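You operate a simulated robot arm through the tools that you are given. There is no shell and no other tool. Be economical: measure what you need, move in short steps, check, and stop when the job is done.

Carry out the task below with a simulated two-armed robot. There is one attempt and no reset: what you move stays moved.

## Task
Pick up the white handled jug with one hand, pass it to the other hand and put it on the shelf of the grey table. Set down upright: white handled jug.

Only the result counts: the job must be done as asked and must still hold three seconds after the hand-in. Knocking over, shifting, dropping, spilling or breaking anything else fails it.

## Robot
Two 7-joint arms with two-finger parallel grippers on one trunk, on a base that drives. Base frame: it is fixed to the floor where the robot stands at the start and does not move with it; the origin is under the middle of the robot, x ahead of it, y to its left, z up; the surface under the hand at the start is at about z = 0.8. Units: m, degrees, N and s.
The left shoulder is at the start at [0.05, 0.168, 1.057], the right one opposite. With the tool pointing down near the work surface each hand reaches from about 0.22 to 0.66 m from the robot's upright axis, wherever it stands, measured 20 degrees to its own side. Places, roughly: shelf of the grey table [2.4, -0.3, 0.4]; white handled jug (8x12x10 cm) [0.5, -0.2, 0.8]. Payload 1.57 kg a hand.
The TCP of each hand is the grasp point between the finger pads, 0.03 m short of the fingertips. In the tool frame z runs along the fingers and y along their closing line. The gripper opens to 0.08 m. The fingers are 0.017 m wide and 0.012 m thick; the gripper's body (0.04 by 0.082 m) begins 0.08 m behind the TCP.
Orientation is that of the tool frame in the base frame, as a unit quaternion [x, y, z, w]. With the fingers straight down and closing along the base's y, the tool's x points along the base's -x, its y along +y and its z along -z.

## Interface
- The arms move only by the tool drive_tool. It takes "left_moves", "right_moves" or both (then of equal length, played together; a hand with none holds still); each is a list of rows, each a list of 7 numbers: the shift along the tool's x, y, z in m, then the turn, a rotation vector about the tool's x, y, z in degrees, then the gripper command, from -1 (fully open) to 1 (shut), values between in proportion. In form: [[tx, ty, tz, wx, wy, wz, hand], ...]. A call has 1 to 20 rows; each row is the pose to reach, as a shift and turn from the pose commanded when the call began, along the tool's axes at that moment. Rows are played at 5 a second. More than 0.05 m and 8.6 degrees between two rows, or a gripper value outside its range, and nothing of the call is played. Where a pose cannot be reached the arm comes as near as it can. A force on the tool above 40 N (or 10 N above the force at the start of the call, whichever is more), or a blocked arm, ends the call early, and 0.2 s more pass. The fingers move at their own pace (about 0.045 m/s each) and stop on an object; they squeeze with about 43 N. The grip force told is the motor's: it shows also when the fingers shut on nothing. Time passes only in rows, and 0.2 s behind the last, so rows that repeat a pose let the fingers close. The reply holds the time, the measured pose of the TCP, the force on the tool along the base axes, the opening and the grip force, in the units named above and with some noise, with the torque about the TCP (base axes, N m) and any sound that the robot's microphone picked up.
- Cameras (640 x 400 px; columns grow to the right, rows downward): "scene" is now at [0.1245, -0.0387, 1.2754]; the picture's right is [-0.41, -0.91, 0.00], its down [-0.45, 0.20, -0.87] and it looks along [0.79, -0.36, -0.49] (base axes); focal length 281 px, centre (320, 200). "left" rides on the left gripper at [0.072, 0.007, -0.122] in its tool frame; the picture's right is [-0.09, 1.00, 0.00], its down [-0.84, -0.08, -0.54] and it looks along [-0.54, -0.05, 0.84] (tool axes); focal length 238 px, centre (320, 200). "right" rides on the right gripper at [0.072, -0.007, -0.122] in its tool frame; the picture's right is [0.09, 1.00, 0.00], its down [-0.84, 0.08, -0.54] and it looks along [-0.54, 0.05, 0.84] (tool axes); focal length 238 px, centre (320, 200). There is no depth. A picture from a camera that has moved, and an enlarged one, comes with that camera's place and axes in the base frame and with its lens.
- snapshot(camera): a new picture of that camera. The clock stands still meanwhile.
- lift_body(by): slides the trunk up (or, below 0, down) by that many m; the arms and the scene camera ride with it, the base frame stays. It gives what a move gives, with no picture.
- steer(legs): drives the robot by 1 to 6 legs, each [ahead, left, turn to the left] in m, m and degrees, along the robot's own axes; the way and the turn of a leg run together, so that a leg with both is an arc; at most 1.5 m and 180 degrees a leg. The arms and the cameras ride along, it lands a little off, and it stops where it bumps. It gives what a move gives.
- turn_head(pan, tilt): turns the head with the scene camera to pan (to the left, within 80 degrees either way) and tilt (down, from -29 to 69), counted from straight ahead of the robot. It gives what a move gives.
- enlarge(camera, box): a new picture of the part [left, top, right, bottom] of that camera's present view, enlarged. The clock stands still meanwhile.
- finish_job(): hands the job in; it is judged then, once.

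Go step by step. Nothing tells you exact positions but the pictures and the camera data: compare them with the known pose of the tool, close in by small moves and look again before you grip or let go. The budget is 120 turns and 100 pictures, counting those below and the enlarged ones. Unless the task says otherwise, let go and move clear before handing in, and close with one line.

The tools are called as name(argument=value, ...) on one line, values as JSON. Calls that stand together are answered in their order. drive_tool: Moves the arms, as the interface text tells. Its arguments: {"type":"object","properties":{"left_moves":{"type":"array","items":{"type":"array","items":{"type":"number"}}},"right_moves":{"type":"array","items":{"type":"array","items":{"type":"number"}}}},"required":[]} The other tools are called the same way: lift_body (by) slides the trunk up or down; steer (legs) drives the base; turn_head (pan, tilt) turns the head that bears the scene camera; snapshot (camera) takes a picture; enlarge (camera, box) takes an enlarged picture of a part of a camera's view; finish_job () hands the job in.

At the start:

```text
time_s: 0.0
left_tool_pos: [0.4456, -0.0032, 1.117]
left_tool_rot: [-0.001, 1.0, 0.0, 0.0]
left_force: [0.1, -0.1, -1.4]
left_ft_torque: [-0.01, -0.02, -0.01]
left_finger_gap: 0.0799
left_finger_force: 0.0
right_tool_pos: [0.3567, -0.2923, 1.035]
right_tool_rot: [-0.001, 1.0, 0.0, 0.0]
right_force: [0.2, 0.2, -0.8]
right_ft_torque: [0.01, 0.03, 0.02]
right_finger_gap: 0.0805
right_finger_force: 0.1
trunk travel left (down, up): [-0.225, 0.218]
robot x, y, heading: [0.0026, 0.0, 0.1]
head pan, tilt: [-24.4, 29.4]
```

scene: 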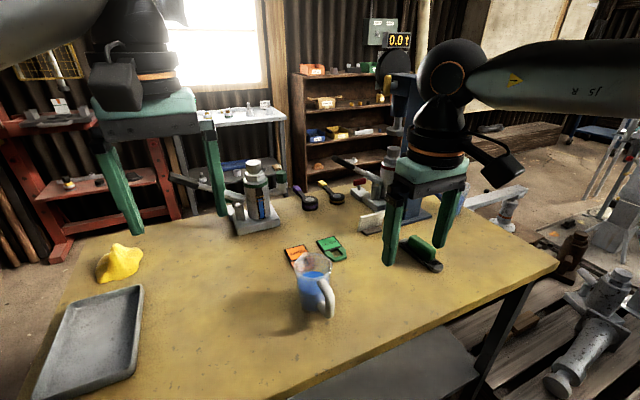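
right: 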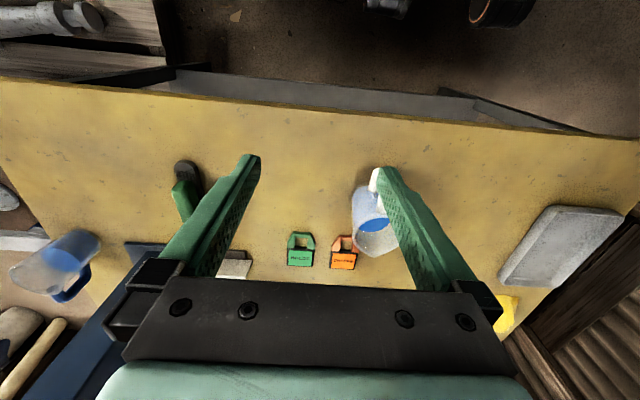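
left: 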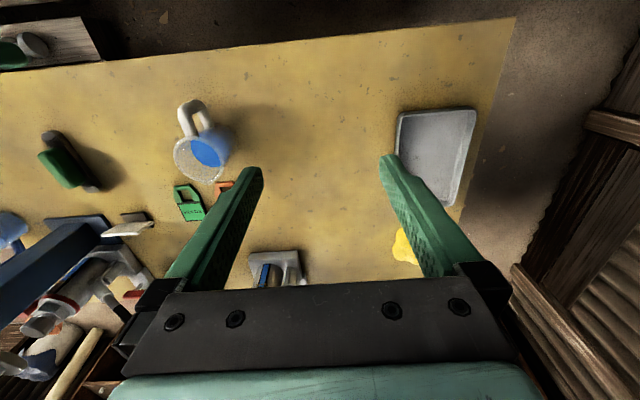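

The jug with blue liquid stands near [0.49, -0.19], with its handle pointing roughly towards the robot. I'll look closer at it and at the grey table before planning the grip.

enlarge(camera="scene", box=[240, 220, 400, 340])

enlarge(camera="left", box=[140, 80, 280, 220])

turn_head(pan=-8, tilt=10)

snapshot(camera="scene")

```text
3.33 times, centred on (320, 280) of scene
camera zoom: at [0.1245, -0.0387, 1.2754], right [-0.41, -0.91, 0.0], down [-0.45, 0.2, -0.87], along [0.79, -0.36, -0.49], focal length 937 px, centre (320, -67)
```

zoom: 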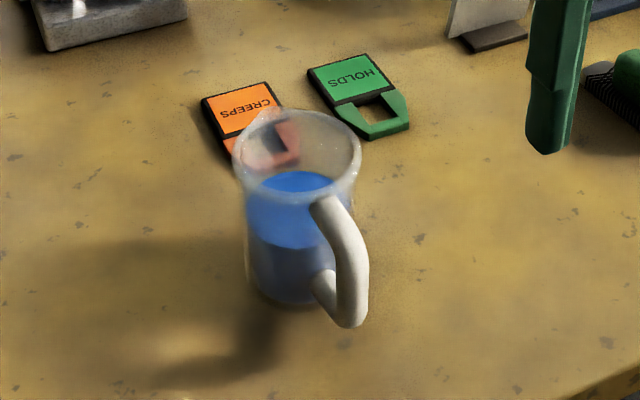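

```text
2.86 times, centred on (210, 150) of left
camera zoom: at [0.3735, 0.0034, 1.2388], right [0.09, 1.0, 0.0], down [0.84, -0.08, 0.54], along [0.54, -0.05, -0.84], focal length 681 px, centre (634, 343)
```

zoom: 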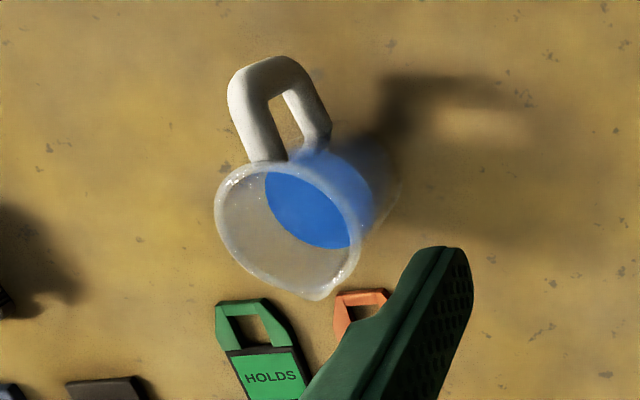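

```text
time_s: 0.8
left_tool_pos: [0.4448, -0.0025, 1.1154]
left_tool_rot: [-0.001, 1.0, 0.0, 0.0]
left_force: [-0.1, -0.1, -0.5]
left_ft_torque: [-0.02, -0.01, -0.01]
left_finger_gap: 0.0801
left_finger_force: 0.0
right_tool_pos: [0.3561, -0.2925, 1.035]
right_tool_rot: [0.0, 1.0, 0.0, 0.0]
right_force: [-0.2, -0.2, 0.4]
right_ft_torque: [0.01, 0.0, 0.02]
right_finger_gap: 0.08
right_finger_force: 0.0
trunk travel left (down, up): [-0.225, 0.218]
robot x, y, heading: [0.0014, -0.0003, 0.2]
head pan, tilt: [-8.0, 10.0]
```

```text
94 pictures are left
camera scene: at [0.134, -0.0143, 1.3066], right [-0.14, -0.99, 0.0], down [-0.17, 0.02, -0.98], along [0.97, -0.14, -0.17], focal length 281 px, centre (320, 200)
```

scene: 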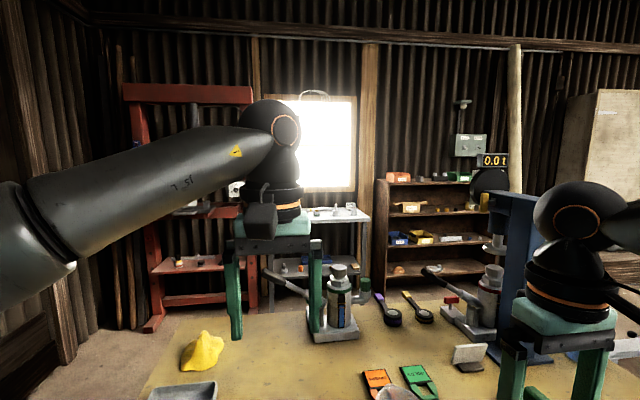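

The grey table, with its top near 0.8 and shelf near 0.4, is straight ahead behind the left arm. The rim centre is about [0.50, -0.195, 0.90] and the handle bar is about [0.435, -0.197]. Plan: the left hand takes the +y wall from above, and the right hand takes the handle at a slant so it can reach under the table top.

drive_tool(left_moves=[[-0.012, -0.03, 0.01, 0, 0, 0, -0.25], [-0.025, -0.06, 0.03, 0, 0, 0, -0.25], [-0.04, -0.09, 0.05, 0, 0, 0, -0.25], [-0.05, -0.12, 0.07, 0, 0, 0, -0.25], [-0.06, -0.1545, 0.085, 0, 0, 0, -0.25], [-0.06, -0.1545, 0.115, 0, 0, 0, -0.25], [-0.06, -0.1545, 0.115, 0, 0, 0, -0.25]])

turn_head(pan=-22, tilt=40)

snapshot(camera="left")

snapshot(camera="scene")

```text
time_s: 2.4
left_tool_pos: [0.4947, -0.1003, 0.9995]
left_tool_rot: [-0.001, 1.0, -0.003, 0.002]
left_force: [0.8, -0.9, 0.8]
left_ft_torque: [-0.02, 0.01, 0.03]
left_finger_gap: 0.0501
left_finger_force: 0.1
left hand out of reach, approached as far as the arm can: row 3, 4, 5, 6, 7
right_tool_pos: [0.3567, -0.2928, 1.0364]
right_tool_rot: [0.0, 1.0, 0.0, 0.0]
right_force: [0.8, 0.7, -0.2]
right_ft_torque: [-0.04, 0.03, -0.01]
right_finger_gap: 0.0801
right_finger_force: 0.1
trunk travel left (down, up): [-0.225, 0.218]
robot x, y, heading: [0.0024, -0.0027, -0.2]
head pan, tilt: [-8.0, 10.0]
```

```text
time_s: 3.4
left_tool_pos: [0.494, -0.1018, 1.0012]
left_tool_rot: [-0.001, 1.0, -0.002, 0.002]
left_force: [0.1, 0.7, -0.9]
left_ft_torque: [-0.01, 0.02, -0.02]
left_finger_gap: 0.05
left_finger_force: 0.0
right_tool_pos: [0.3571, -0.292, 1.0349]
right_tool_rot: [0.001, 1.0, -0.001, 0.0]
right_force: [-0.1, 0.2, 0.3]
right_ft_torque: [0.0, -0.01, -0.02]
right_finger_gap: 0.08
right_finger_force: 0.2
trunk travel left (down, up): [-0.225, 0.218]
robot x, y, heading: [-0.003, -0.0005, 0.0]
head pan, tilt: [-22.0, 40.0]
```

```text
93 pictures are left
camera left: at [0.4219, -0.0938, 1.1233], right [0.09, 1.0, 0.0], down [0.84, -0.07, 0.54], along [0.54, -0.05, -0.84], focal length 238 px, centre (320, 200)
```

left: 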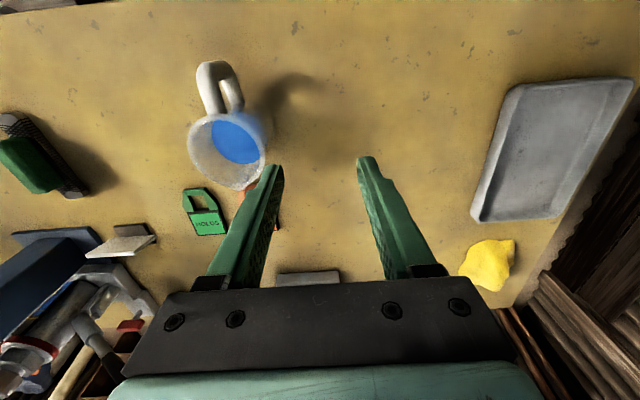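

```text
92 pictures are left
camera scene: at [0.1207, -0.0331, 1.2591], right [-0.37, -0.93, 0.0], down [-0.6, 0.24, -0.77], along [0.71, -0.29, -0.64], focal length 281 px, centre (320, 200)
```

scene: 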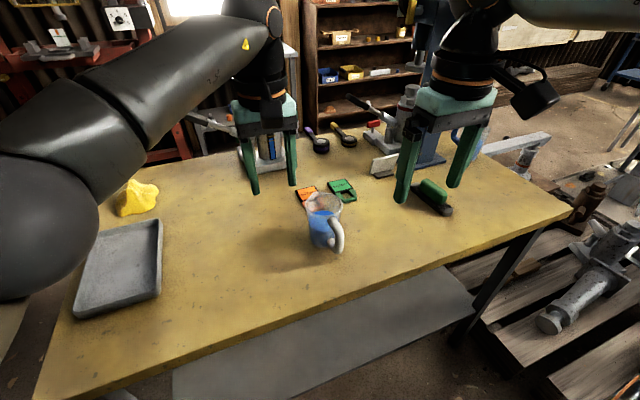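

The left hand stops short at y = -0.10. I'll sidestep the base to the right so the jug sits in the middle between the hands.

steer(legs=[[0, -0.14, 0]])

```text
time_s: 4.5
left_tool_pos: [0.4942, -0.1388, 1.0012]
left_tool_rot: [0.004, 1.0, -0.002, 0.001]
left_force: [-0.6, -0.5, -0.3]
left_ft_torque: [0.02, -0.01, 0.0]
left_finger_gap: 0.0499
left_finger_force: 0.0
right_tool_pos: [0.3568, -0.3294, 1.0349]
right_tool_rot: [0.003, 1.0, 0.0, 0.0]
right_force: [0.5, 0.5, -0.1]
right_ft_torque: [-0.01, 0.0, 0.0]
right_finger_gap: 0.0798
right_finger_force: 0.0
trunk travel left (down, up): [-0.225, 0.218]
robot x, y, heading: [-0.0001, -0.0339, -0.4]
head pan, tilt: [-22.0, 40.0]
stopped in leg 1: the robot was blocked; the commanded pose is now the measured one
```

The base was blocked after 3 cm. I'll look at what's to the right.

turn_head(pan=-75, tilt=60)

snapshot(camera="scene")

turn_head(pan=0, tilt=69)

snapshot(camera="scene")

turn_head(pan=75, tilt=50)

snapshot(camera="scene")

```text
time_s: 5.8
left_tool_pos: [0.4939, -0.1398, 1.0012]
left_tool_rot: [0.003, 1.0, 0.0, 0.002]
left_force: [-0.5, 0.1, 0.5]
left_ft_torque: [-0.01, 0.0, 0.0]
left_finger_gap: 0.05
left_finger_force: 0.1
right_tool_pos: [0.3552, -0.3299, 1.035]
right_tool_rot: [0.004, 1.0, 0.0, 0.0]
right_force: [0.1, -0.2, 0.0]
right_ft_torque: [0.02, -0.02, -0.01]
right_finger_gap: 0.08
right_finger_force: 0.0
trunk travel left (down, up): [-0.225, 0.218]
robot x, y, heading: [-0.0, -0.0318, -0.1]
head pan, tilt: [-75.0, 60.0]
```

```text
91 pictures are left
camera scene: at [0.0604, -0.1003, 1.2323], right [-0.97, -0.25, 0.0], down [-0.22, 0.84, -0.5], along [0.13, -0.48, -0.87], focal length 281 px, centre (320, 200)
```

scene: 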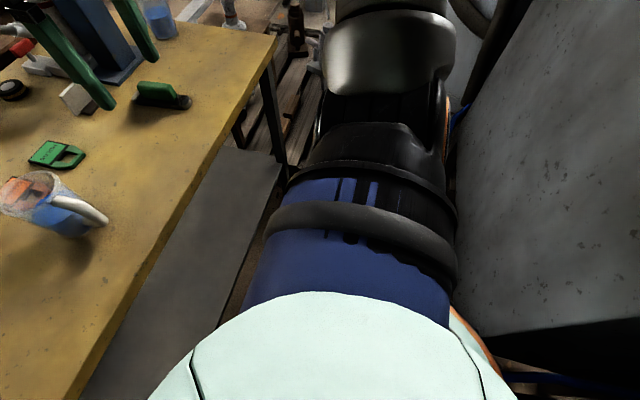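

```text
time_s: 7.2
left_tool_pos: [0.4936, -0.1391, 1.0012]
left_tool_rot: [0.004, 1.0, -0.001, 0.001]
left_force: [0.8, -0.7, -0.1]
left_ft_torque: [0.0, -0.04, -0.01]
left_finger_gap: 0.05
left_finger_force: 0.0
right_tool_pos: [0.3561, -0.3303, 1.0347]
right_tool_rot: [0.004, 1.0, -0.001, 0.0]
right_force: [0.8, 0.3, -0.1]
right_ft_torque: [0.0, 0.01, 0.01]
right_finger_gap: 0.0799
right_finger_force: 0.2
trunk travel left (down, up): [-0.225, 0.218]
robot x, y, heading: [0.0017, -0.0329, -0.4]
head pan, tilt: [0.0, 68.8]
```

```text
90 pictures are left
camera scene: at [0.0995, -0.0362, 1.2229], right [-0.01, -1.0, 0.0], down [-0.93, 0.01, -0.36], along [0.36, 0.0, -0.93], focal length 281 px, centre (320, 200)
```

scene: 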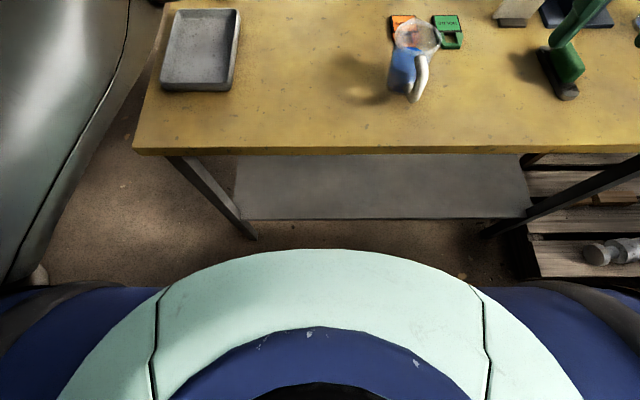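

```text
time_s: 8.7
left_tool_pos: [0.494, -0.1397, 1.0015]
left_tool_rot: [0.004, 1.0, -0.001, 0.002]
left_force: [0.0, -0.2, -0.2]
left_ft_torque: [-0.03, 0.03, 0.0]
left_finger_gap: 0.0499
left_finger_force: 0.1
right_tool_pos: [0.3555, -0.3307, 1.0352]
right_tool_rot: [0.003, 1.0, 0.0, 0.0]
right_force: [0.1, 0.3, -0.2]
right_ft_torque: [0.0, -0.01, -0.02]
right_finger_gap: 0.0799
right_finger_force: 0.1
trunk travel left (down, up): [-0.225, 0.218]
robot x, y, heading: [0.0021, -0.0361, -0.6]
head pan, tilt: [75.0, 50.0]
```

```text
89 pictures are left
camera scene: at [0.0641, 0.0385, 1.2448], right [0.96, -0.27, 0.0], down [-0.2, -0.74, -0.64], along [0.17, 0.62, -0.77], focal length 281 px, centre (320, 200)
```

scene: 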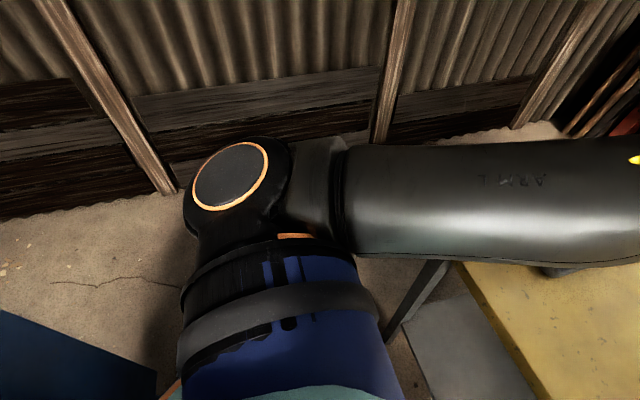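

I need to see what is near the right arm before turning the base.

turn_head(pan=-80, tilt=25)

snapshot(camera="scene")

```text
time_s: 11.1
left_tool_pos: [0.4949, -0.1388, 0.9995]
left_tool_rot: [0.003, 1.0, -0.001, 0.002]
left_force: [-0.4, 0.3, -0.4]
left_ft_torque: [0.01, 0.02, -0.01]
left_finger_gap: 0.0501
left_finger_force: 0.0
right_tool_pos: [0.3557, -0.329, 1.035]
right_tool_rot: [0.004, 1.0, 0.0, 0.0]
right_force: [0.4, 0.1, 0.1]
right_ft_torque: [0.01, -0.02, -0.02]
right_finger_gap: 0.0801
right_finger_force: 0.0
trunk travel left (down, up): [-0.225, 0.218]
robot x, y, heading: [-0.0015, -0.0339, -0.1]
head pan, tilt: [-80.0, 25.0]
```

```text
88 pictures are left
camera scene: at [0.059, -0.1266, 1.2823], right [-0.99, -0.17, 0.0], down [-0.07, 0.42, -0.91], along [0.15, -0.89, -0.42], focal length 281 px, centre (320, 200)
```

scene: 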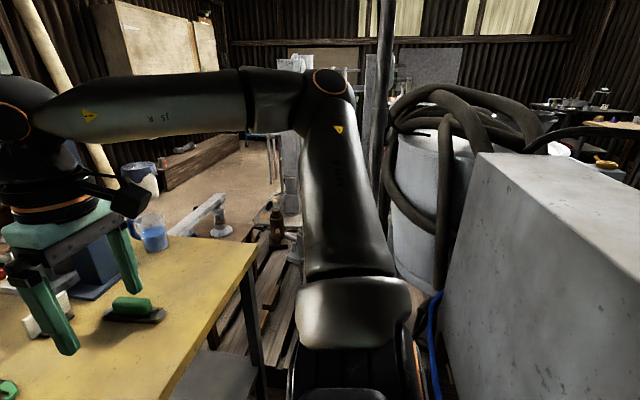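

Something behind or to the right blocks the base, so I'll leave it where it is and swap roles. The right hand takes the rim's -y wall and carries the jug to the middle, where the left hand takes the handle.

drive_tool(left_moves=[[0, 0.04, -0.01, 0, 0, 0, -0.25], [0, 0.08, -0.02, 0, 0, 0, -0.25], [0, 0.12, -0.03, 0, 0, 0, -0.5], [0, 0.16, -0.04, 0, 0, 0, -0.5], [0, 0.2, -0.05, 0, 0, 0, -0.5], [0, 0.24, -0.05, 0, 0, 0, -0.5], [0, 0.24, -0.05, 0, 0, 0, -0.5]], right_moves=[[0, 0, 0, 0, 0, 0, -0.25], [-0.01, 0.01, 0, 0, 0, 0, -0.25], [-0.045, 0.03, 0, 0, 0, 0, -0.25], [-0.08, 0.05, 0, 0, 0, 0, -0.25], [-0.115, 0.075, 0, 0, 0, 0, -0.25], [-0.147, 0.096, 0.02, 0, 0, 0, -0.25], [-0.147, 0.096, 0.03, 0, 0, 0, -0.25]])

turn_head(pan=-22, tilt=40)

snapshot(camera="right")

snapshot(camera="scene")

```text
time_s: 12.7
left_tool_pos: [0.4968, 0.1005, 1.0496]
left_tool_rot: [0.005, 1.0, -0.001, 0.002]
left_force: [0.4, 0.5, -0.3]
left_ft_torque: [0.01, -0.02, 0.01]
left_finger_gap: 0.06
left_finger_force: 0.0
right_tool_pos: [0.5008, -0.2355, 1.0065]
right_tool_rot: [0.005, 1.0, 0.001, 0.001]
right_force: [-0.3, -0.3, 0.3]
right_ft_torque: [0.03, -0.02, -0.02]
right_finger_gap: 0.0499
right_finger_force: 0.1
right hand out of reach, approached as far as the arm can: row 6
trunk travel left (down, up): [-0.225, 0.218]
robot x, y, heading: [0.0003, -0.0384, -0.6]
head pan, tilt: [-80.0, 25.0]
```

```text
time_s: 14.0
left_tool_pos: [0.497, 0.101, 1.0495]
left_tool_rot: [0.004, 1.0, -0.001, 0.001]
left_force: [0.3, -0.2, -0.1]
left_ft_torque: [0.01, 0.0, -0.05]
left_finger_gap: 0.0599
left_finger_force: 0.1
right_tool_pos: [0.5009, -0.2351, 1.005]
right_tool_rot: [0.004, 1.0, 0.001, 0.001]
right_force: [0.4, -0.2, -1.7]
right_ft_torque: [-0.01, 0.03, 0.01]
right_finger_gap: 0.05
right_finger_force: 0.0
trunk travel left (down, up): [-0.225, 0.218]
robot x, y, heading: [0.0003, -0.0353, -0.5]
head pan, tilt: [-22.0, 40.0]
```

```text
87 pictures are left
camera right: at [0.4295, -0.2408, 1.1275], right [-0.08, 1.0, 0.0], down [0.84, 0.07, 0.54], along [0.54, 0.05, -0.84], focal length 238 px, centre (320, 200)
```

right: 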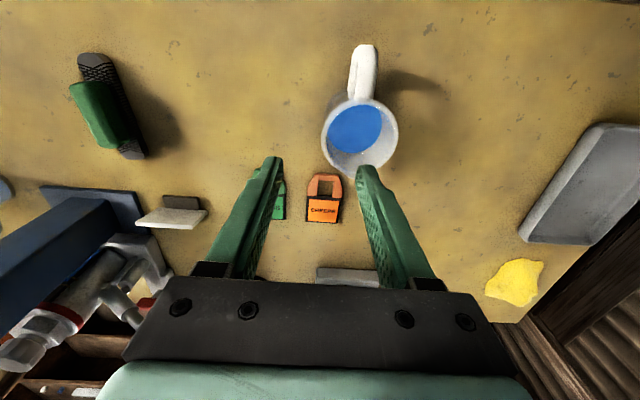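

```text
86 pictures are left
camera scene: at [0.1222, -0.0682, 1.259], right [-0.38, -0.92, 0.0], down [-0.59, 0.25, -0.77], along [0.71, -0.29, -0.64], focal length 281 px, centre (320, 200)
```

scene: 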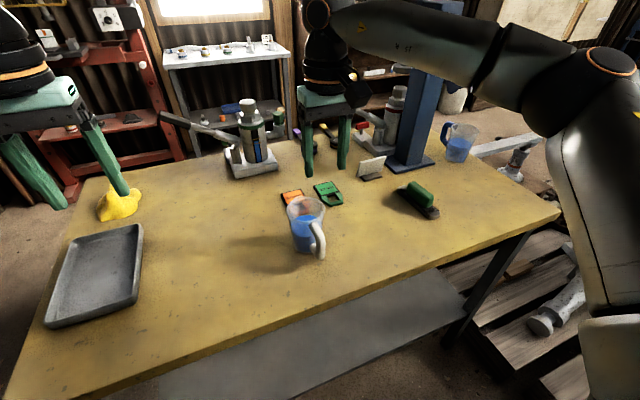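

The rim is confirmed at [0.50, -0.195] with its -y wall near y = -0.231. I'll lower the right hand so its fingers straddle that wall.

drive_tool(right_moves=[[0, 0.004, 0.02, 0, 0, 0, -0.25], [0, 0.004, 0.045, 0, 0, 0, -0.25], [0, 0.004, 0.065, 0, 0, 0, -0.25], [0, 0.004, 0.085, 0, 0, 0, -0.25], [0, 0.004, 0.085, 0, 0, 0, -0.25]])

snapshot(camera="right")

enlarge(camera="scene", box=[230, 120, 390, 280])

```text
time_s: 15.2
left_tool_pos: [0.4968, 0.0999, 1.0486]
left_tool_rot: [0.004, 1.0, 0.0, 0.002]
left_force: [0.7, -0.2, 0.4]
left_ft_torque: [0.0, -0.02, -0.02]
left_finger_gap: 0.0599
left_finger_force: 0.0
right_tool_pos: [0.5032, -0.2311, 0.9211]
right_tool_rot: [0.004, 1.0, 0.001, 0.0]
right_force: [-0.1, 0.3, -0.3]
right_ft_torque: [0.02, -0.01, 0.02]
right_finger_gap: 0.0501
right_finger_force: 0.0
trunk travel left (down, up): [-0.225, 0.218]
robot x, y, heading: [-0.0001, -0.0327, -0.4]
head pan, tilt: [-22.0, 40.0]
```

```text
85 pictures are left
camera right: at [0.4322, -0.2359, 1.0428], right [-0.08, 1.0, 0.0], down [0.84, 0.07, 0.54], along [0.54, 0.05, -0.84], focal length 238 px, centre (320, 200)
```

right: 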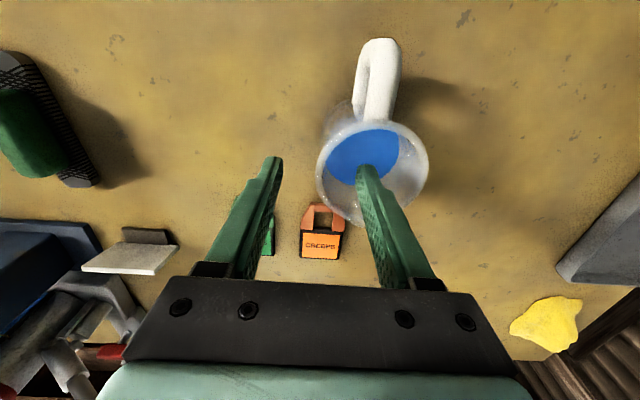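

```text
2.50 times, centred on (310, 200) of scene
camera zoom: at [0.1222, -0.0681, 1.259], right [-0.38, -0.92, 0.0], down [-0.59, 0.24, -0.77], along [0.71, -0.29, -0.64], focal length 703 px, centre (345, 200)
```

zoom: 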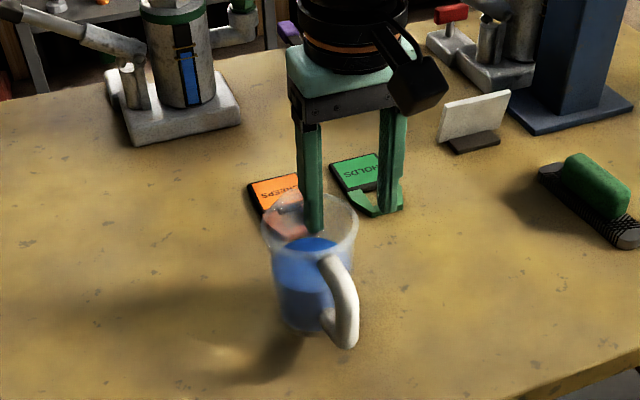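

One finger is inside the jug and the other is outside it. I'll go down the last 3 cm and close.

drive_tool(right_moves=[[0.002, 0, 0.015, 0, 0, 0, -0.25], [0.002, 0, 0.032, 0, 0, 0, -0.25], [0.002, 0, 0.032, 0, 0, 0, 0.3], [0.002, 0, 0.032, 0, 0, 0, 0.7], [0.002, 0, 0.032, 0, 0, 0, 1], [0.002, 0, 0.032, 0, 0, 0, 1], [0.002, 0, 0.032, 0, 0, 0, 1]])

snapshot(camera="right")

enlarge(camera="scene", box=[230, 120, 390, 280])

```text
time_s: 16.8
left_tool_pos: [0.4974, 0.0999, 1.0478]
left_tool_rot: [0.004, 1.0, -0.003, 0.001]
left_force: [0.0, -0.6, -0.2]
left_ft_torque: [0.03, 0.0, 0.01]
left_finger_gap: 0.0602
left_finger_force: 0.1
right_tool_pos: [0.5014, -0.2314, 0.8903]
right_tool_rot: [0.004, 1.0, 0.002, 0.002]
right_force: [2.2, -0.4, 8.4]
right_ft_torque: [0.61, -0.12, -0.11]
right_finger_gap: 0.005
right_finger_force: 25.2
trunk travel left (down, up): [-0.225, 0.218]
robot x, y, heading: [0.0017, -0.0366, -0.4]
head pan, tilt: [-22.0, 40.0]
```

```text
83 pictures are left
camera right: at [0.4288, -0.2372, 1.0122], right [-0.08, 1.0, 0.0], down [0.83, 0.07, 0.55], along [0.55, 0.05, -0.84], focal length 238 px, centre (320, 200)
```

right: 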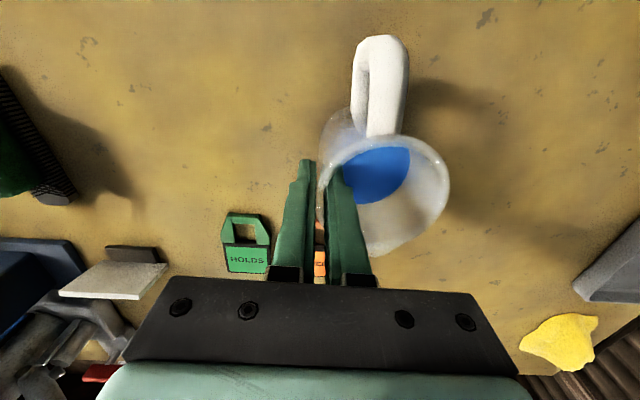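

```text
2.50 times, centred on (310, 200) of scene
camera zoom: at [0.1217, -0.068, 1.2592], right [-0.38, -0.92, 0.0], down [-0.59, 0.24, -0.77], along [0.71, -0.29, -0.64], focal length 703 px, centre (345, 200)
```

zoom: 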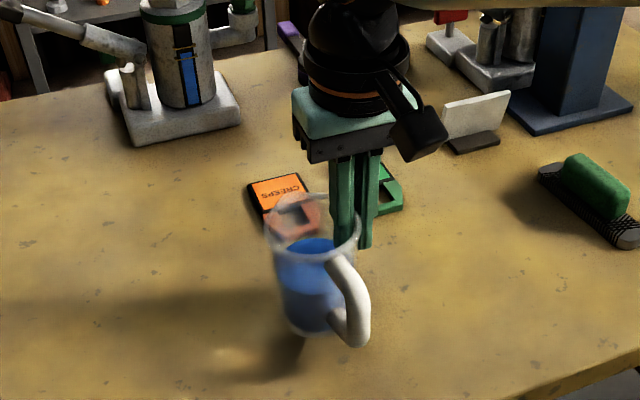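

The fingers hold the wall at a 5 mm gap. I'll lift slowly a few centimetres and check for tilt.

drive_tool(right_moves=[[0, 0, 0, 0, 0, 0, 1], [0, 0, -0.008, 0, 0, 0, 1], [0, 0, -0.016, 0, 0, 0, 1], [0, 0, -0.024, 0, 0, 0, 1], [0, 0, -0.032, 0, 0, 0, 1], [0, 0, -0.04, 0, 0, 0, 1], [0, 0, -0.04, 0, 0, 0, 1]])

snapshot(camera="right")

enlarge(camera="scene", box=[230, 120, 390, 280])

```text
time_s: 18.4
left_tool_pos: [0.498, 0.0995, 1.0485]
left_tool_rot: [0.003, 1.0, -0.001, 0.002]
left_force: [-0.6, 0.7, 0.7]
left_ft_torque: [-0.02, 0.01, 0.0]
left_finger_gap: 0.06
left_finger_force: 0.0
right_tool_pos: [0.5004, -0.2309, 0.9288]
right_tool_rot: [0.003, 1.0, 0.001, 0.0]
right_force: [-0.3, 1.6, -1.7]
right_ft_torque: [-0.14, -0.05, -0.01]
right_finger_gap: 0.0058
right_finger_force: 26.7
trunk travel left (down, up): [-0.225, 0.218]
robot x, y, heading: [0.0042, -0.0343, -0.3]
head pan, tilt: [-22.0, 40.0]
```

```text
81 pictures are left
camera right: at [0.4299, -0.2366, 1.0513], right [-0.08, 1.0, 0.0], down [0.84, 0.07, 0.54], along [0.54, 0.05, -0.84], focal length 238 px, centre (320, 200)
```

right: 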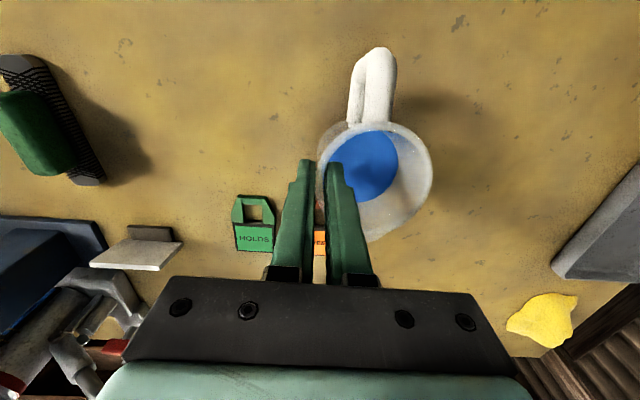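

```text
2.50 times, centred on (310, 200) of scene
camera zoom: at [0.1224, -0.0682, 1.259], right [-0.38, -0.92, 0.0], down [-0.59, 0.24, -0.77], along [0.71, -0.29, -0.64], focal length 703 px, centre (345, 200)
```

zoom: 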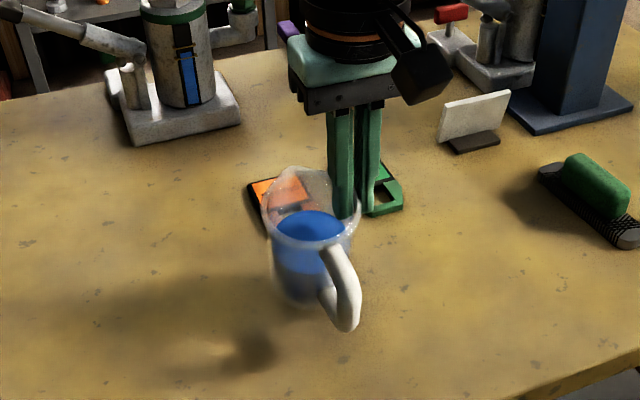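

The jug is off the table and level. I'll pitch the left hand by 45° further back, while raising the jug 5 cm and starting it towards the middle.

drive_tool(left_moves=[[0.016, 0.008, 0.0, 0, -7.5, 0, -0.5], [0.033, 0.015, 0.0, 0, -15, 0, -0.5], [0.05, 0.02, 0.0, 0, -22.5, 0, -0.5], [0.066, 0.02, 0.0, 0, -30, 0, -0.5], [0.083, 0.02, 0.0, 0, -37.5, 0, -0.5], [0.1, 0.02, 0.0, 0, -45, 0, -0.5], [0.1, 0.02, 0.0, 0, -45, 0, -0.5]], right_moves=[[0, 0, -0.01, 0, 0, 0, 1], [0, 0, -0.02, 0, 0, 0, 1], [-0.01, 0.005, -0.03, 0, 0, 0, 1], [-0.02, 0.015, -0.04, 0, 0, 0, 1], [-0.03, 0.03, -0.05, 0, 0, 0, 1], [-0.04, 0.045, -0.05, 0, 0, 0, 1], [-0.05, 0.06, -0.05, 0, 0, 0, 1]])

snapshot(camera="scene")

```text
time_s: 20.0
left_tool_pos: [0.3974, 0.1211, 1.0486]
left_tool_rot: [0.003, 0.923, -0.003, 0.385]
left_force: [0.4, 0.6, 0.5]
left_ft_torque: [0.0, 0.01, -0.01]
left_finger_gap: 0.0602
left_finger_force: 0.0
right_tool_pos: [0.4982, -0.2226, 0.972]
right_tool_rot: [0.004, 1.0, 0.001, 0.0]
right_force: [-0.3, 0.4, -2.9]
right_ft_torque: [-0.11, -0.05, -0.02]
right_finger_gap: 0.0057
right_finger_force: 25.7
right hand out of reach, approached as far as the arm can: row 3, 4, 5, 6, 7
trunk travel left (down, up): [-0.225, 0.218]
robot x, y, heading: [0.0036, -0.0353, -0.6]
head pan, tilt: [-22.0, 40.0]
```

```text
79 pictures are left
camera scene: at [0.1223, -0.0681, 1.259], right [-0.38, -0.92, 0.0], down [-0.59, 0.24, -0.77], along [0.71, -0.29, -0.64], focal length 281 px, centre (320, 200)
```

scene: 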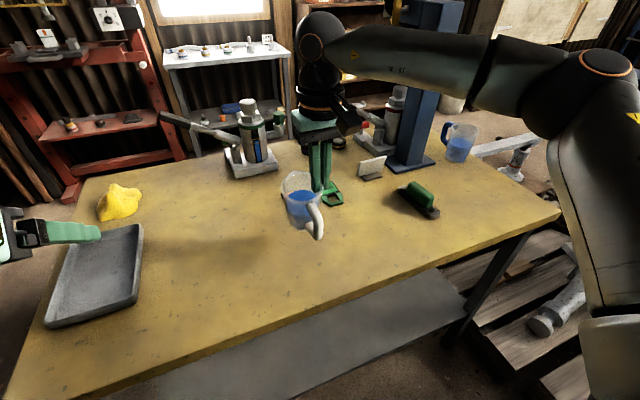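

The right arm's reach ends near x = 0.5 at this height. I'll bring the jug slightly nearer and over to the middle.

drive_tool(right_moves=[[0.01, 0.005, 0, 0, 0, 0, 1], [0.02, 0.015, 0, 0, 0, 0, 1], [0.03, 0.03, 0, 0, 0, 0, 1], [0.038, 0.05, 0, 0, 0, 0, 1], [0.038, 0.07, 0, 0, 0, 0, 1], [0.038, 0.09, 0, 0, 0, 0, 1], [0.038, 0.11, 0, 0, 0, 0, 1], [0.038, 0.13, 0, 0, 0, 0, 1], [0.038, 0.15, 0, 0, 0, 0, 1], [0.038, 0.165, 0, 0, 0, 0, 1], [0.038, 0.175, 0, 0, 0, 0, 1], [0.038, 0.18, 0, 0, 0, 0, 1], [0.038, 0.18, 0, 0, 0, 0, 1]])

turn_head(pan=0, tilt=40)

snapshot(camera="scene")

snapshot(camera="left")

snapshot(camera="right")

```text
time_s: 22.8
left_tool_pos: [0.3967, 0.1202, 1.0477]
left_tool_rot: [0.003, 0.923, -0.003, 0.385]
left_force: [-0.1, -0.3, -0.3]
left_ft_torque: [0.01, 0.0, -0.03]
left_finger_gap: 0.0601
left_finger_force: 0.1
right_tool_pos: [0.4097, -0.1558, 0.9639]
right_tool_rot: [0.004, 1.0, 0.0, 0.0]
right_force: [0.4, 0.6, -3.0]
right_ft_torque: [-0.09, -0.06, -0.03]
right_finger_gap: 0.0059
right_finger_force: 25.3
right hand out of reach, approached as far as the arm can: row 4, 5, 6, 7, 8, 9, 10, 11, 12, 13
trunk travel left (down, up): [-0.225, 0.218]
robot x, y, heading: [-0.0006, -0.0335, -0.4]
head pan, tilt: [-22.0, 40.0]
```

```text
time_s: 23.6
left_tool_pos: [0.3981, 0.1201, 1.0481]
left_tool_rot: [0.004, 0.923, -0.003, 0.384]
left_force: [0.0, 0.0, -0.5]
left_ft_torque: [0.01, 0.0, 0.03]
left_finger_gap: 0.06
left_finger_force: 0.0
right_tool_pos: [0.4104, -0.1564, 0.9629]
right_tool_rot: [0.004, 1.0, 0.001, 0.001]
right_force: [0.2, 0.7, -1.6]
right_ft_torque: [-0.11, -0.01, -0.02]
right_finger_gap: 0.0056
right_finger_force: 26.2
trunk travel left (down, up): [-0.225, 0.218]
robot x, y, heading: [0.0073, -0.0378, -0.3]
head pan, tilt: [0.0, 40.0]
```

```text
78 pictures are left
camera scene: at [0.1288, -0.0364, 1.259], right [-0.01, -1.0, 0.0], down [-0.64, 0.0, -0.77], along [0.77, -0.01, -0.64], focal length 281 px, centre (320, 200)
```

scene: 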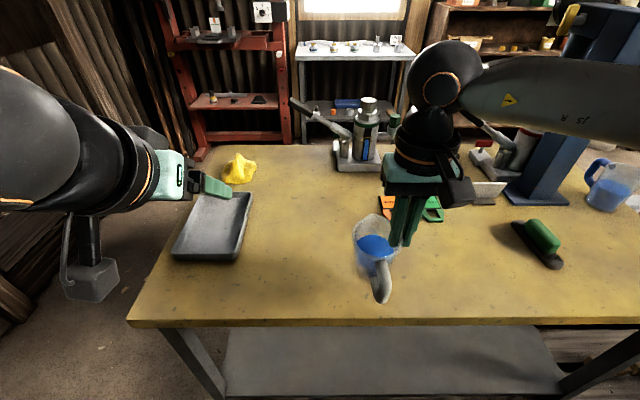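

```text
77 pictures are left
camera left: at [0.2602, 0.1282, 1.0844], right [0.07, 1.0, 0.06], down [0.21, -0.08, 0.98], along [0.98, -0.06, -0.21], focal length 238 px, centre (320, 200)
```

left: 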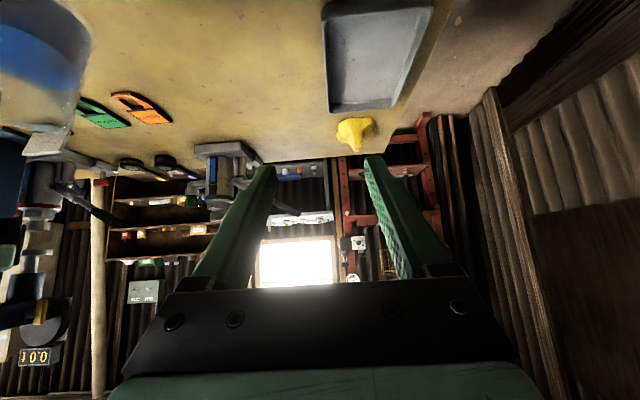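

```text
76 pictures are left
camera right: at [0.338, -0.1623, 1.086], right [-0.08, 1.0, 0.0], down [0.84, 0.07, 0.54], along [0.54, 0.05, -0.84], focal length 238 px, centre (320, 200)
```

right: 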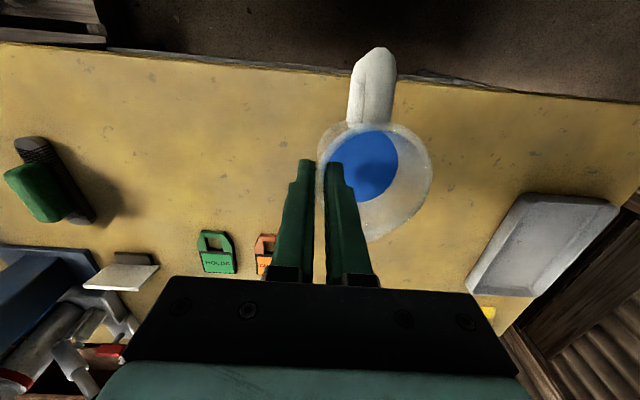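

The right hand can't carry the jug further left. Instead I'll bring it back to about [0.45, -0.20] and yaw it 60° so the handle points left towards the left arm.

drive_tool(right_moves=[[-0.004, -0.004, 0, 0, 0, 5, 1], [-0.008, -0.008, 0, 0, 0, 10, 1], [-0.012, -0.012, 0, 0, 0, 15, 1], [-0.016, -0.016, 0, 0, 0, 20, 1], [-0.02, -0.02, 0, 0, 0, 25, 1], [-0.024, -0.024, 0, 0, 0, 30, 1], [-0.028, -0.028, 0, 0, 0, 35, 1], [-0.032, -0.032, 0, 0, 0, 40, 1], [-0.036, -0.036, 0, 0, 0, 45, 1], [-0.04, -0.04, 0, 0, 0, 50, 1], [-0.04, -0.04, 0, 0, 0, 55, 1], [-0.04, -0.04, 0, 0, 0, 60, 1], [-0.04, -0.04, 0, 0, 0, 60, 1]])

turn_head(pan=-10, tilt=45)

snapshot(camera="scene")

snapshot(camera="right")

```text
time_s: 26.4
left_tool_pos: [0.398, 0.1196, 1.0481]
left_tool_rot: [0.003, 0.923, -0.003, 0.384]
left_force: [0.5, -0.2, 0.2]
left_ft_torque: [-0.02, -0.01, 0.03]
left_finger_gap: 0.0598
left_finger_force: 0.1
right_tool_pos: [0.4476, -0.1978, 0.9674]
right_tool_rot: [0.503, 0.864, 0.001, 0.0]
right_force: [-0.2, 0.3, -3.1]
right_ft_torque: [-0.1, 0.08, -0.03]
right_finger_gap: 0.0057
right_finger_force: 26.0
trunk travel left (down, up): [-0.225, 0.218]
robot x, y, heading: [0.003, -0.0337, -0.7]
head pan, tilt: [0.0, 40.0]
```

```text
time_s: 27.1
left_tool_pos: [0.3962, 0.1196, 1.0497]
left_tool_rot: [0.004, 0.923, -0.003, 0.385]
left_force: [0.5, 0.9, 0.5]
left_ft_torque: [0.03, 0.03, -0.01]
left_finger_gap: 0.0599
left_finger_force: 0.1
right_tool_pos: [0.4458, -0.1979, 0.9672]
right_tool_rot: [0.503, 0.864, 0.001, -0.001]
right_force: [0.0, 0.2, -2.6]
right_ft_torque: [-0.05, 0.05, 0.01]
right_finger_gap: 0.0058
right_finger_force: 25.6
trunk travel left (down, up): [-0.225, 0.218]
robot x, y, heading: [0.0012, -0.033, -0.2]
head pan, tilt: [-10.0, 45.0]
```

```text
75 pictures are left
camera scene: at [0.1238, -0.0505, 1.2517], right [-0.18, -0.98, 0.0], down [-0.7, 0.13, -0.71], along [0.7, -0.13, -0.71], focal length 281 px, centre (320, 200)
```

scene: 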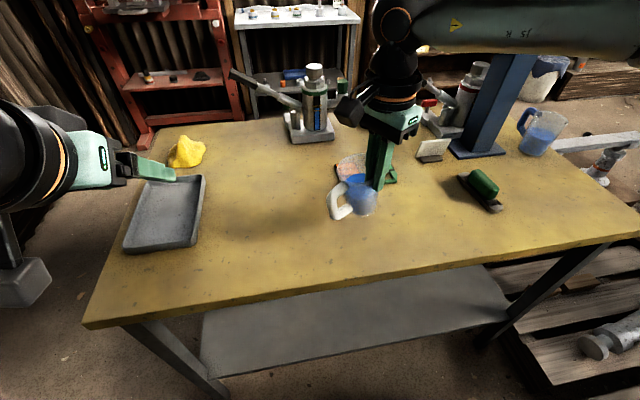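

```text
74 pictures are left
camera right: at [0.4053, -0.139, 1.0903], right [0.82, 0.57, 0.0], down [0.48, -0.69, 0.54], along [0.31, -0.44, -0.84], focal length 238 px, centre (320, 200)
```

right: 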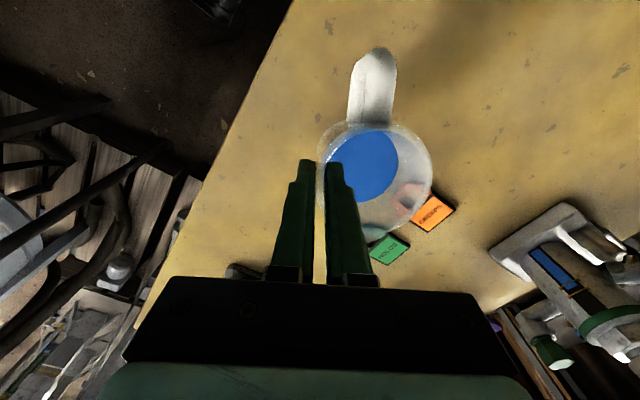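

The jug is held with its handle pointing left. I'll zoom in to place the handle accurately.

enlarge(camera="scene", box=[290, 120, 420, 240])

enlarge(camera="right", box=[290, 30, 450, 230])

```text
3.33 times, centred on (355, 180) of scene
camera zoom: at [0.1238, -0.0505, 1.2517], right [-0.18, -0.98, 0.0], down [-0.7, 0.13, -0.71], along [0.7, -0.13, -0.71], focal length 937 px, centre (203, 267)
```

zoom: 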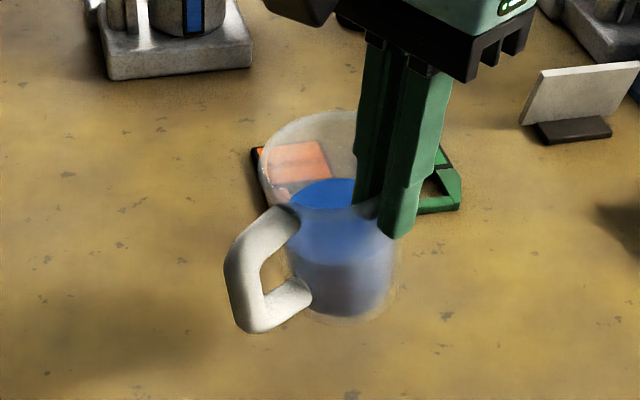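

```text
2.00 times, centred on (370, 130) of right
camera zoom: at [0.4053, -0.139, 1.0903], right [0.82, 0.57, 0.0], down [0.48, -0.69, 0.54], along [0.31, -0.44, -0.84], focal length 477 px, centre (220, 340)
```

zoom: 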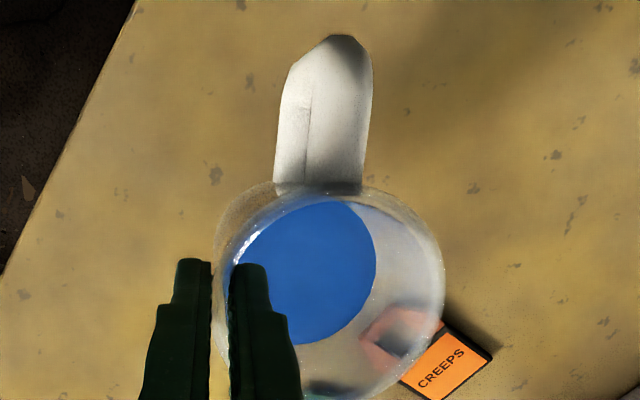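

The jug slipped about 2 cm in the grip and sagged roughly 10° on the far side, but it has been stable since. I'll level it by tilting the right hand back 9°.

drive_tool(right_moves=[[0, 0, 0, -2, 0, 0, 1], [0, 0, 0, -4, 0, 0, 1], [0, 0, 0, -6, 0, 0, 1], [0, 0, 0, -8, 0, 0, 1], [0, 0, 0, -9, 0, 0, 1], [0, 0, 0, -9, 0, 0, 1]])

enlarge(camera="scene", box=[290, 120, 420, 240])

snapshot(camera="left")

```text
time_s: 28.6
left_tool_pos: [0.3968, 0.1195, 1.0482]
left_tool_rot: [0.003, 0.923, -0.002, 0.384]
left_force: [0.6, -0.8, 0.2]
left_ft_torque: [-0.01, 0.02, -0.03]
left_finger_gap: 0.0598
left_finger_force: 0.1
right_tool_pos: [0.4466, -0.1983, 0.9681]
right_tool_rot: [0.502, 0.861, 0.068, 0.04]
right_force: [0.4, -0.4, -3.3]
right_ft_torque: [-0.08, 0.13, 0.03]
right_finger_gap: 0.0059
right_finger_force: 25.9
trunk travel left (down, up): [-0.225, 0.218]
robot x, y, heading: [0.003, -0.0331, -0.3]
head pan, tilt: [-10.0, 45.0]
```

```text
3.33 times, centred on (355, 180) of scene
camera zoom: at [0.1238, -0.0505, 1.2517], right [-0.18, -0.98, 0.0], down [-0.7, 0.13, -0.71], along [0.7, -0.13, -0.71], focal length 937 px, centre (203, 267)
```

zoom: 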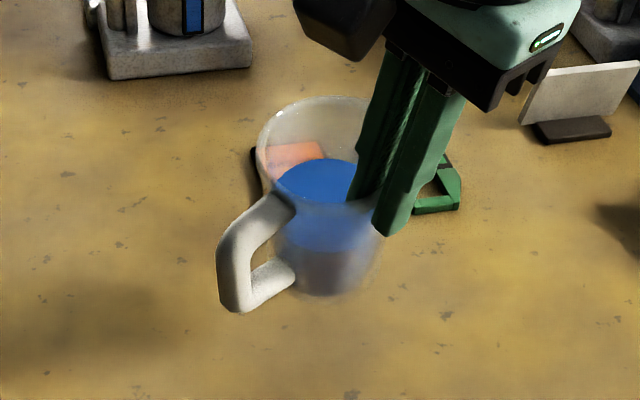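

```text
70 pictures are left
camera left: at [0.2603, 0.1282, 1.0844], right [0.07, 1.0, 0.06], down [0.21, -0.08, 0.98], along [0.98, -0.06, -0.21], focal length 238 px, centre (320, 200)
```

left: 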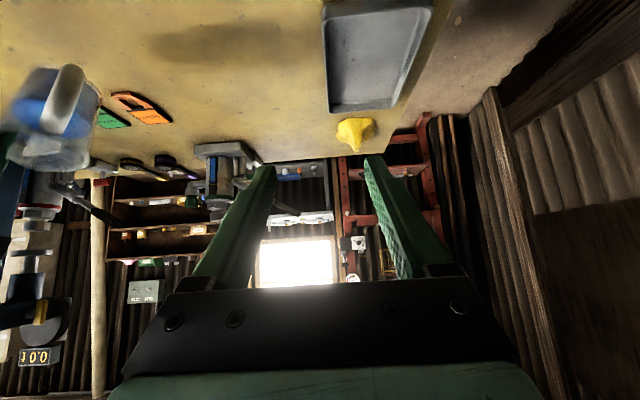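

The jug is now upright, with the handle bar triangulated at about [0.449, -0.126, 0.92] and pointing along (-0.5, 0.87). I'll bring the left hand to a standoff 10 cm back, yawed 60° and pitched 45°.

drive_tool(left_moves=[[0.0035, -0.023, 0.0065, 5.3, 0, 5.3, -0.75], [0.007, -0.046, 0.013, 10.6, 0, 10.6, -0.75], [0.0105, -0.069, 0.0195, 15.9, 0, 15.9, -0.75], [0.014, -0.0925, 0.026, 21.2, 0, 21.2, -0.75], [0.0175, -0.1155, 0.0325, 26.5, 0, 26.5, -0.75], [0.021, -0.139, 0.039, 31.8, 0, 31.8, -0.75], [0.0245, -0.162, 0.0455, 37.1, 0, 37.1, -0.75], [0.028, -0.185, 0.052, 42.4, 0, 42.4, -0.75], [0.028, -0.185, 0.052, 42.4, 0, 42.4, -0.75]])

snapshot(camera="scene")

snapshot(camera="left")

```text
time_s: 30.6
left_tool_pos: [0.4132, -0.0655, 0.993]
left_tool_rot: [0.466, 0.798, -0.193, 0.332]
left_force: [0.1, -0.6, -0.3]
left_ft_torque: [-0.02, -0.01, -0.03]
left_finger_gap: 0.0697
left_finger_force: 0.1
right_tool_pos: [0.4449, -0.1981, 0.9682]
right_tool_rot: [0.501, 0.862, 0.067, 0.039]
right_force: [0.9, -0.3, -2.1]
right_ft_torque: [-0.08, 0.06, 0.0]
right_finger_gap: 0.0059
right_finger_force: 25.4
trunk travel left (down, up): [-0.225, 0.218]
robot x, y, heading: [0.0019, -0.0358, -0.4]
head pan, tilt: [-10.0, 45.0]
```

```text
69 pictures are left
camera scene: at [0.1238, -0.0505, 1.2517], right [-0.18, -0.98, 0.0], down [-0.7, 0.13, -0.71], along [0.7, -0.13, -0.71], focal length 281 px, centre (320, 200)
```

scene: 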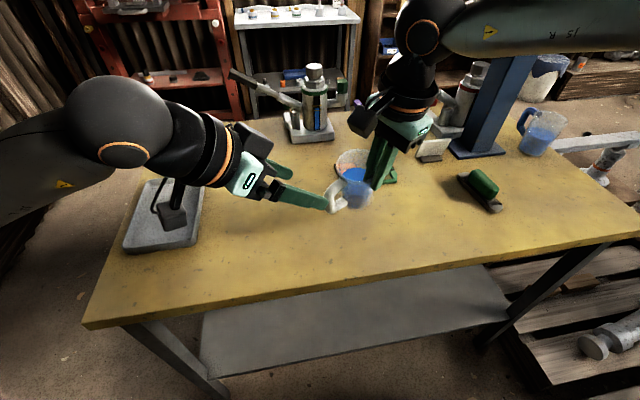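

```text
68 pictures are left
camera left: at [0.3516, 0.0573, 1.0295], right [0.9, 0.43, 0.07], down [0.03, -0.22, 0.98], along [0.44, -0.87, -0.21], focal length 238 px, centre (320, 200)
```

left: 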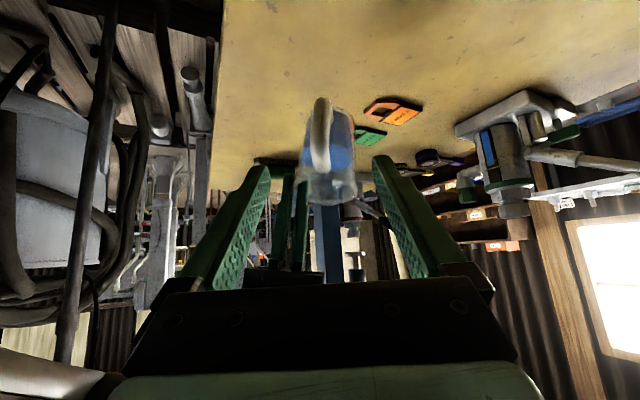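

The handle is centred between the left fingers and lies on the approach line. I'll advance 6 cm and look.

drive_tool(left_moves=[[0, 0, 0.02, 0, 0, 0, -0.75], [0, 0, 0.04, 0, 0, 0, -0.75], [0, 0, 0.06, 0, 0, 0, -0.75], [0, 0, 0.06, 0, 0, 0, -0.75]])

enlarge(camera="scene", box=[260, 110, 420, 240])

enlarge(camera="left", box=[220, 50, 420, 250])

```text
time_s: 31.6
left_tool_pos: [0.4334, -0.101, 0.9512]
left_tool_rot: [0.465, 0.797, -0.193, 0.332]
left_force: [-0.6, 0.7, 0.8]
left_ft_torque: [-0.04, -0.01, -0.01]
left_finger_gap: 0.0698
left_finger_force: 0.1
right_tool_pos: [0.4468, -0.1988, 0.9683]
right_tool_rot: [0.502, 0.862, 0.068, 0.038]
right_force: [0.5, -0.4, -3.4]
right_ft_torque: [-0.06, 0.1, 0.0]
right_finger_gap: 0.0058
right_finger_force: 25.8
trunk travel left (down, up): [-0.225, 0.218]
robot x, y, heading: [0.0027, -0.0358, -0.2]
head pan, tilt: [-10.0, 45.0]
```

```text
3.08 times, centred on (340, 175) of scene
camera zoom: at [0.1238, -0.0505, 1.2517], right [-0.18, -0.98, 0.0], down [-0.7, 0.13, -0.71], along [0.7, -0.13, -0.71], focal length 865 px, centre (258, 277)
```

zoom: 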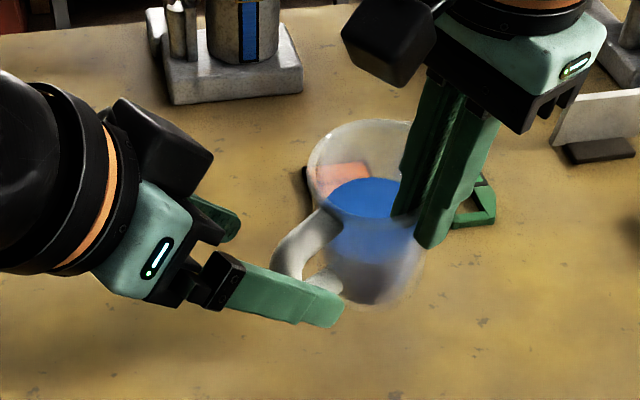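

```text
2.00 times, centred on (320, 150) of left
camera zoom: at [0.3717, 0.0216, 0.9869], right [0.9, 0.43, 0.07], down [0.03, -0.22, 0.98], along [0.44, -0.87, -0.21], focal length 477 px, centre (320, 300)
```

zoom: 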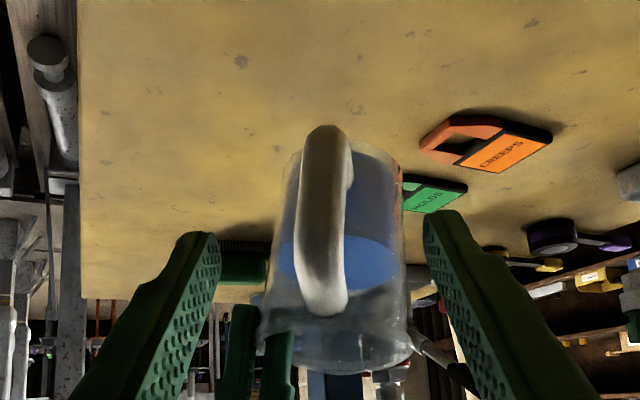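

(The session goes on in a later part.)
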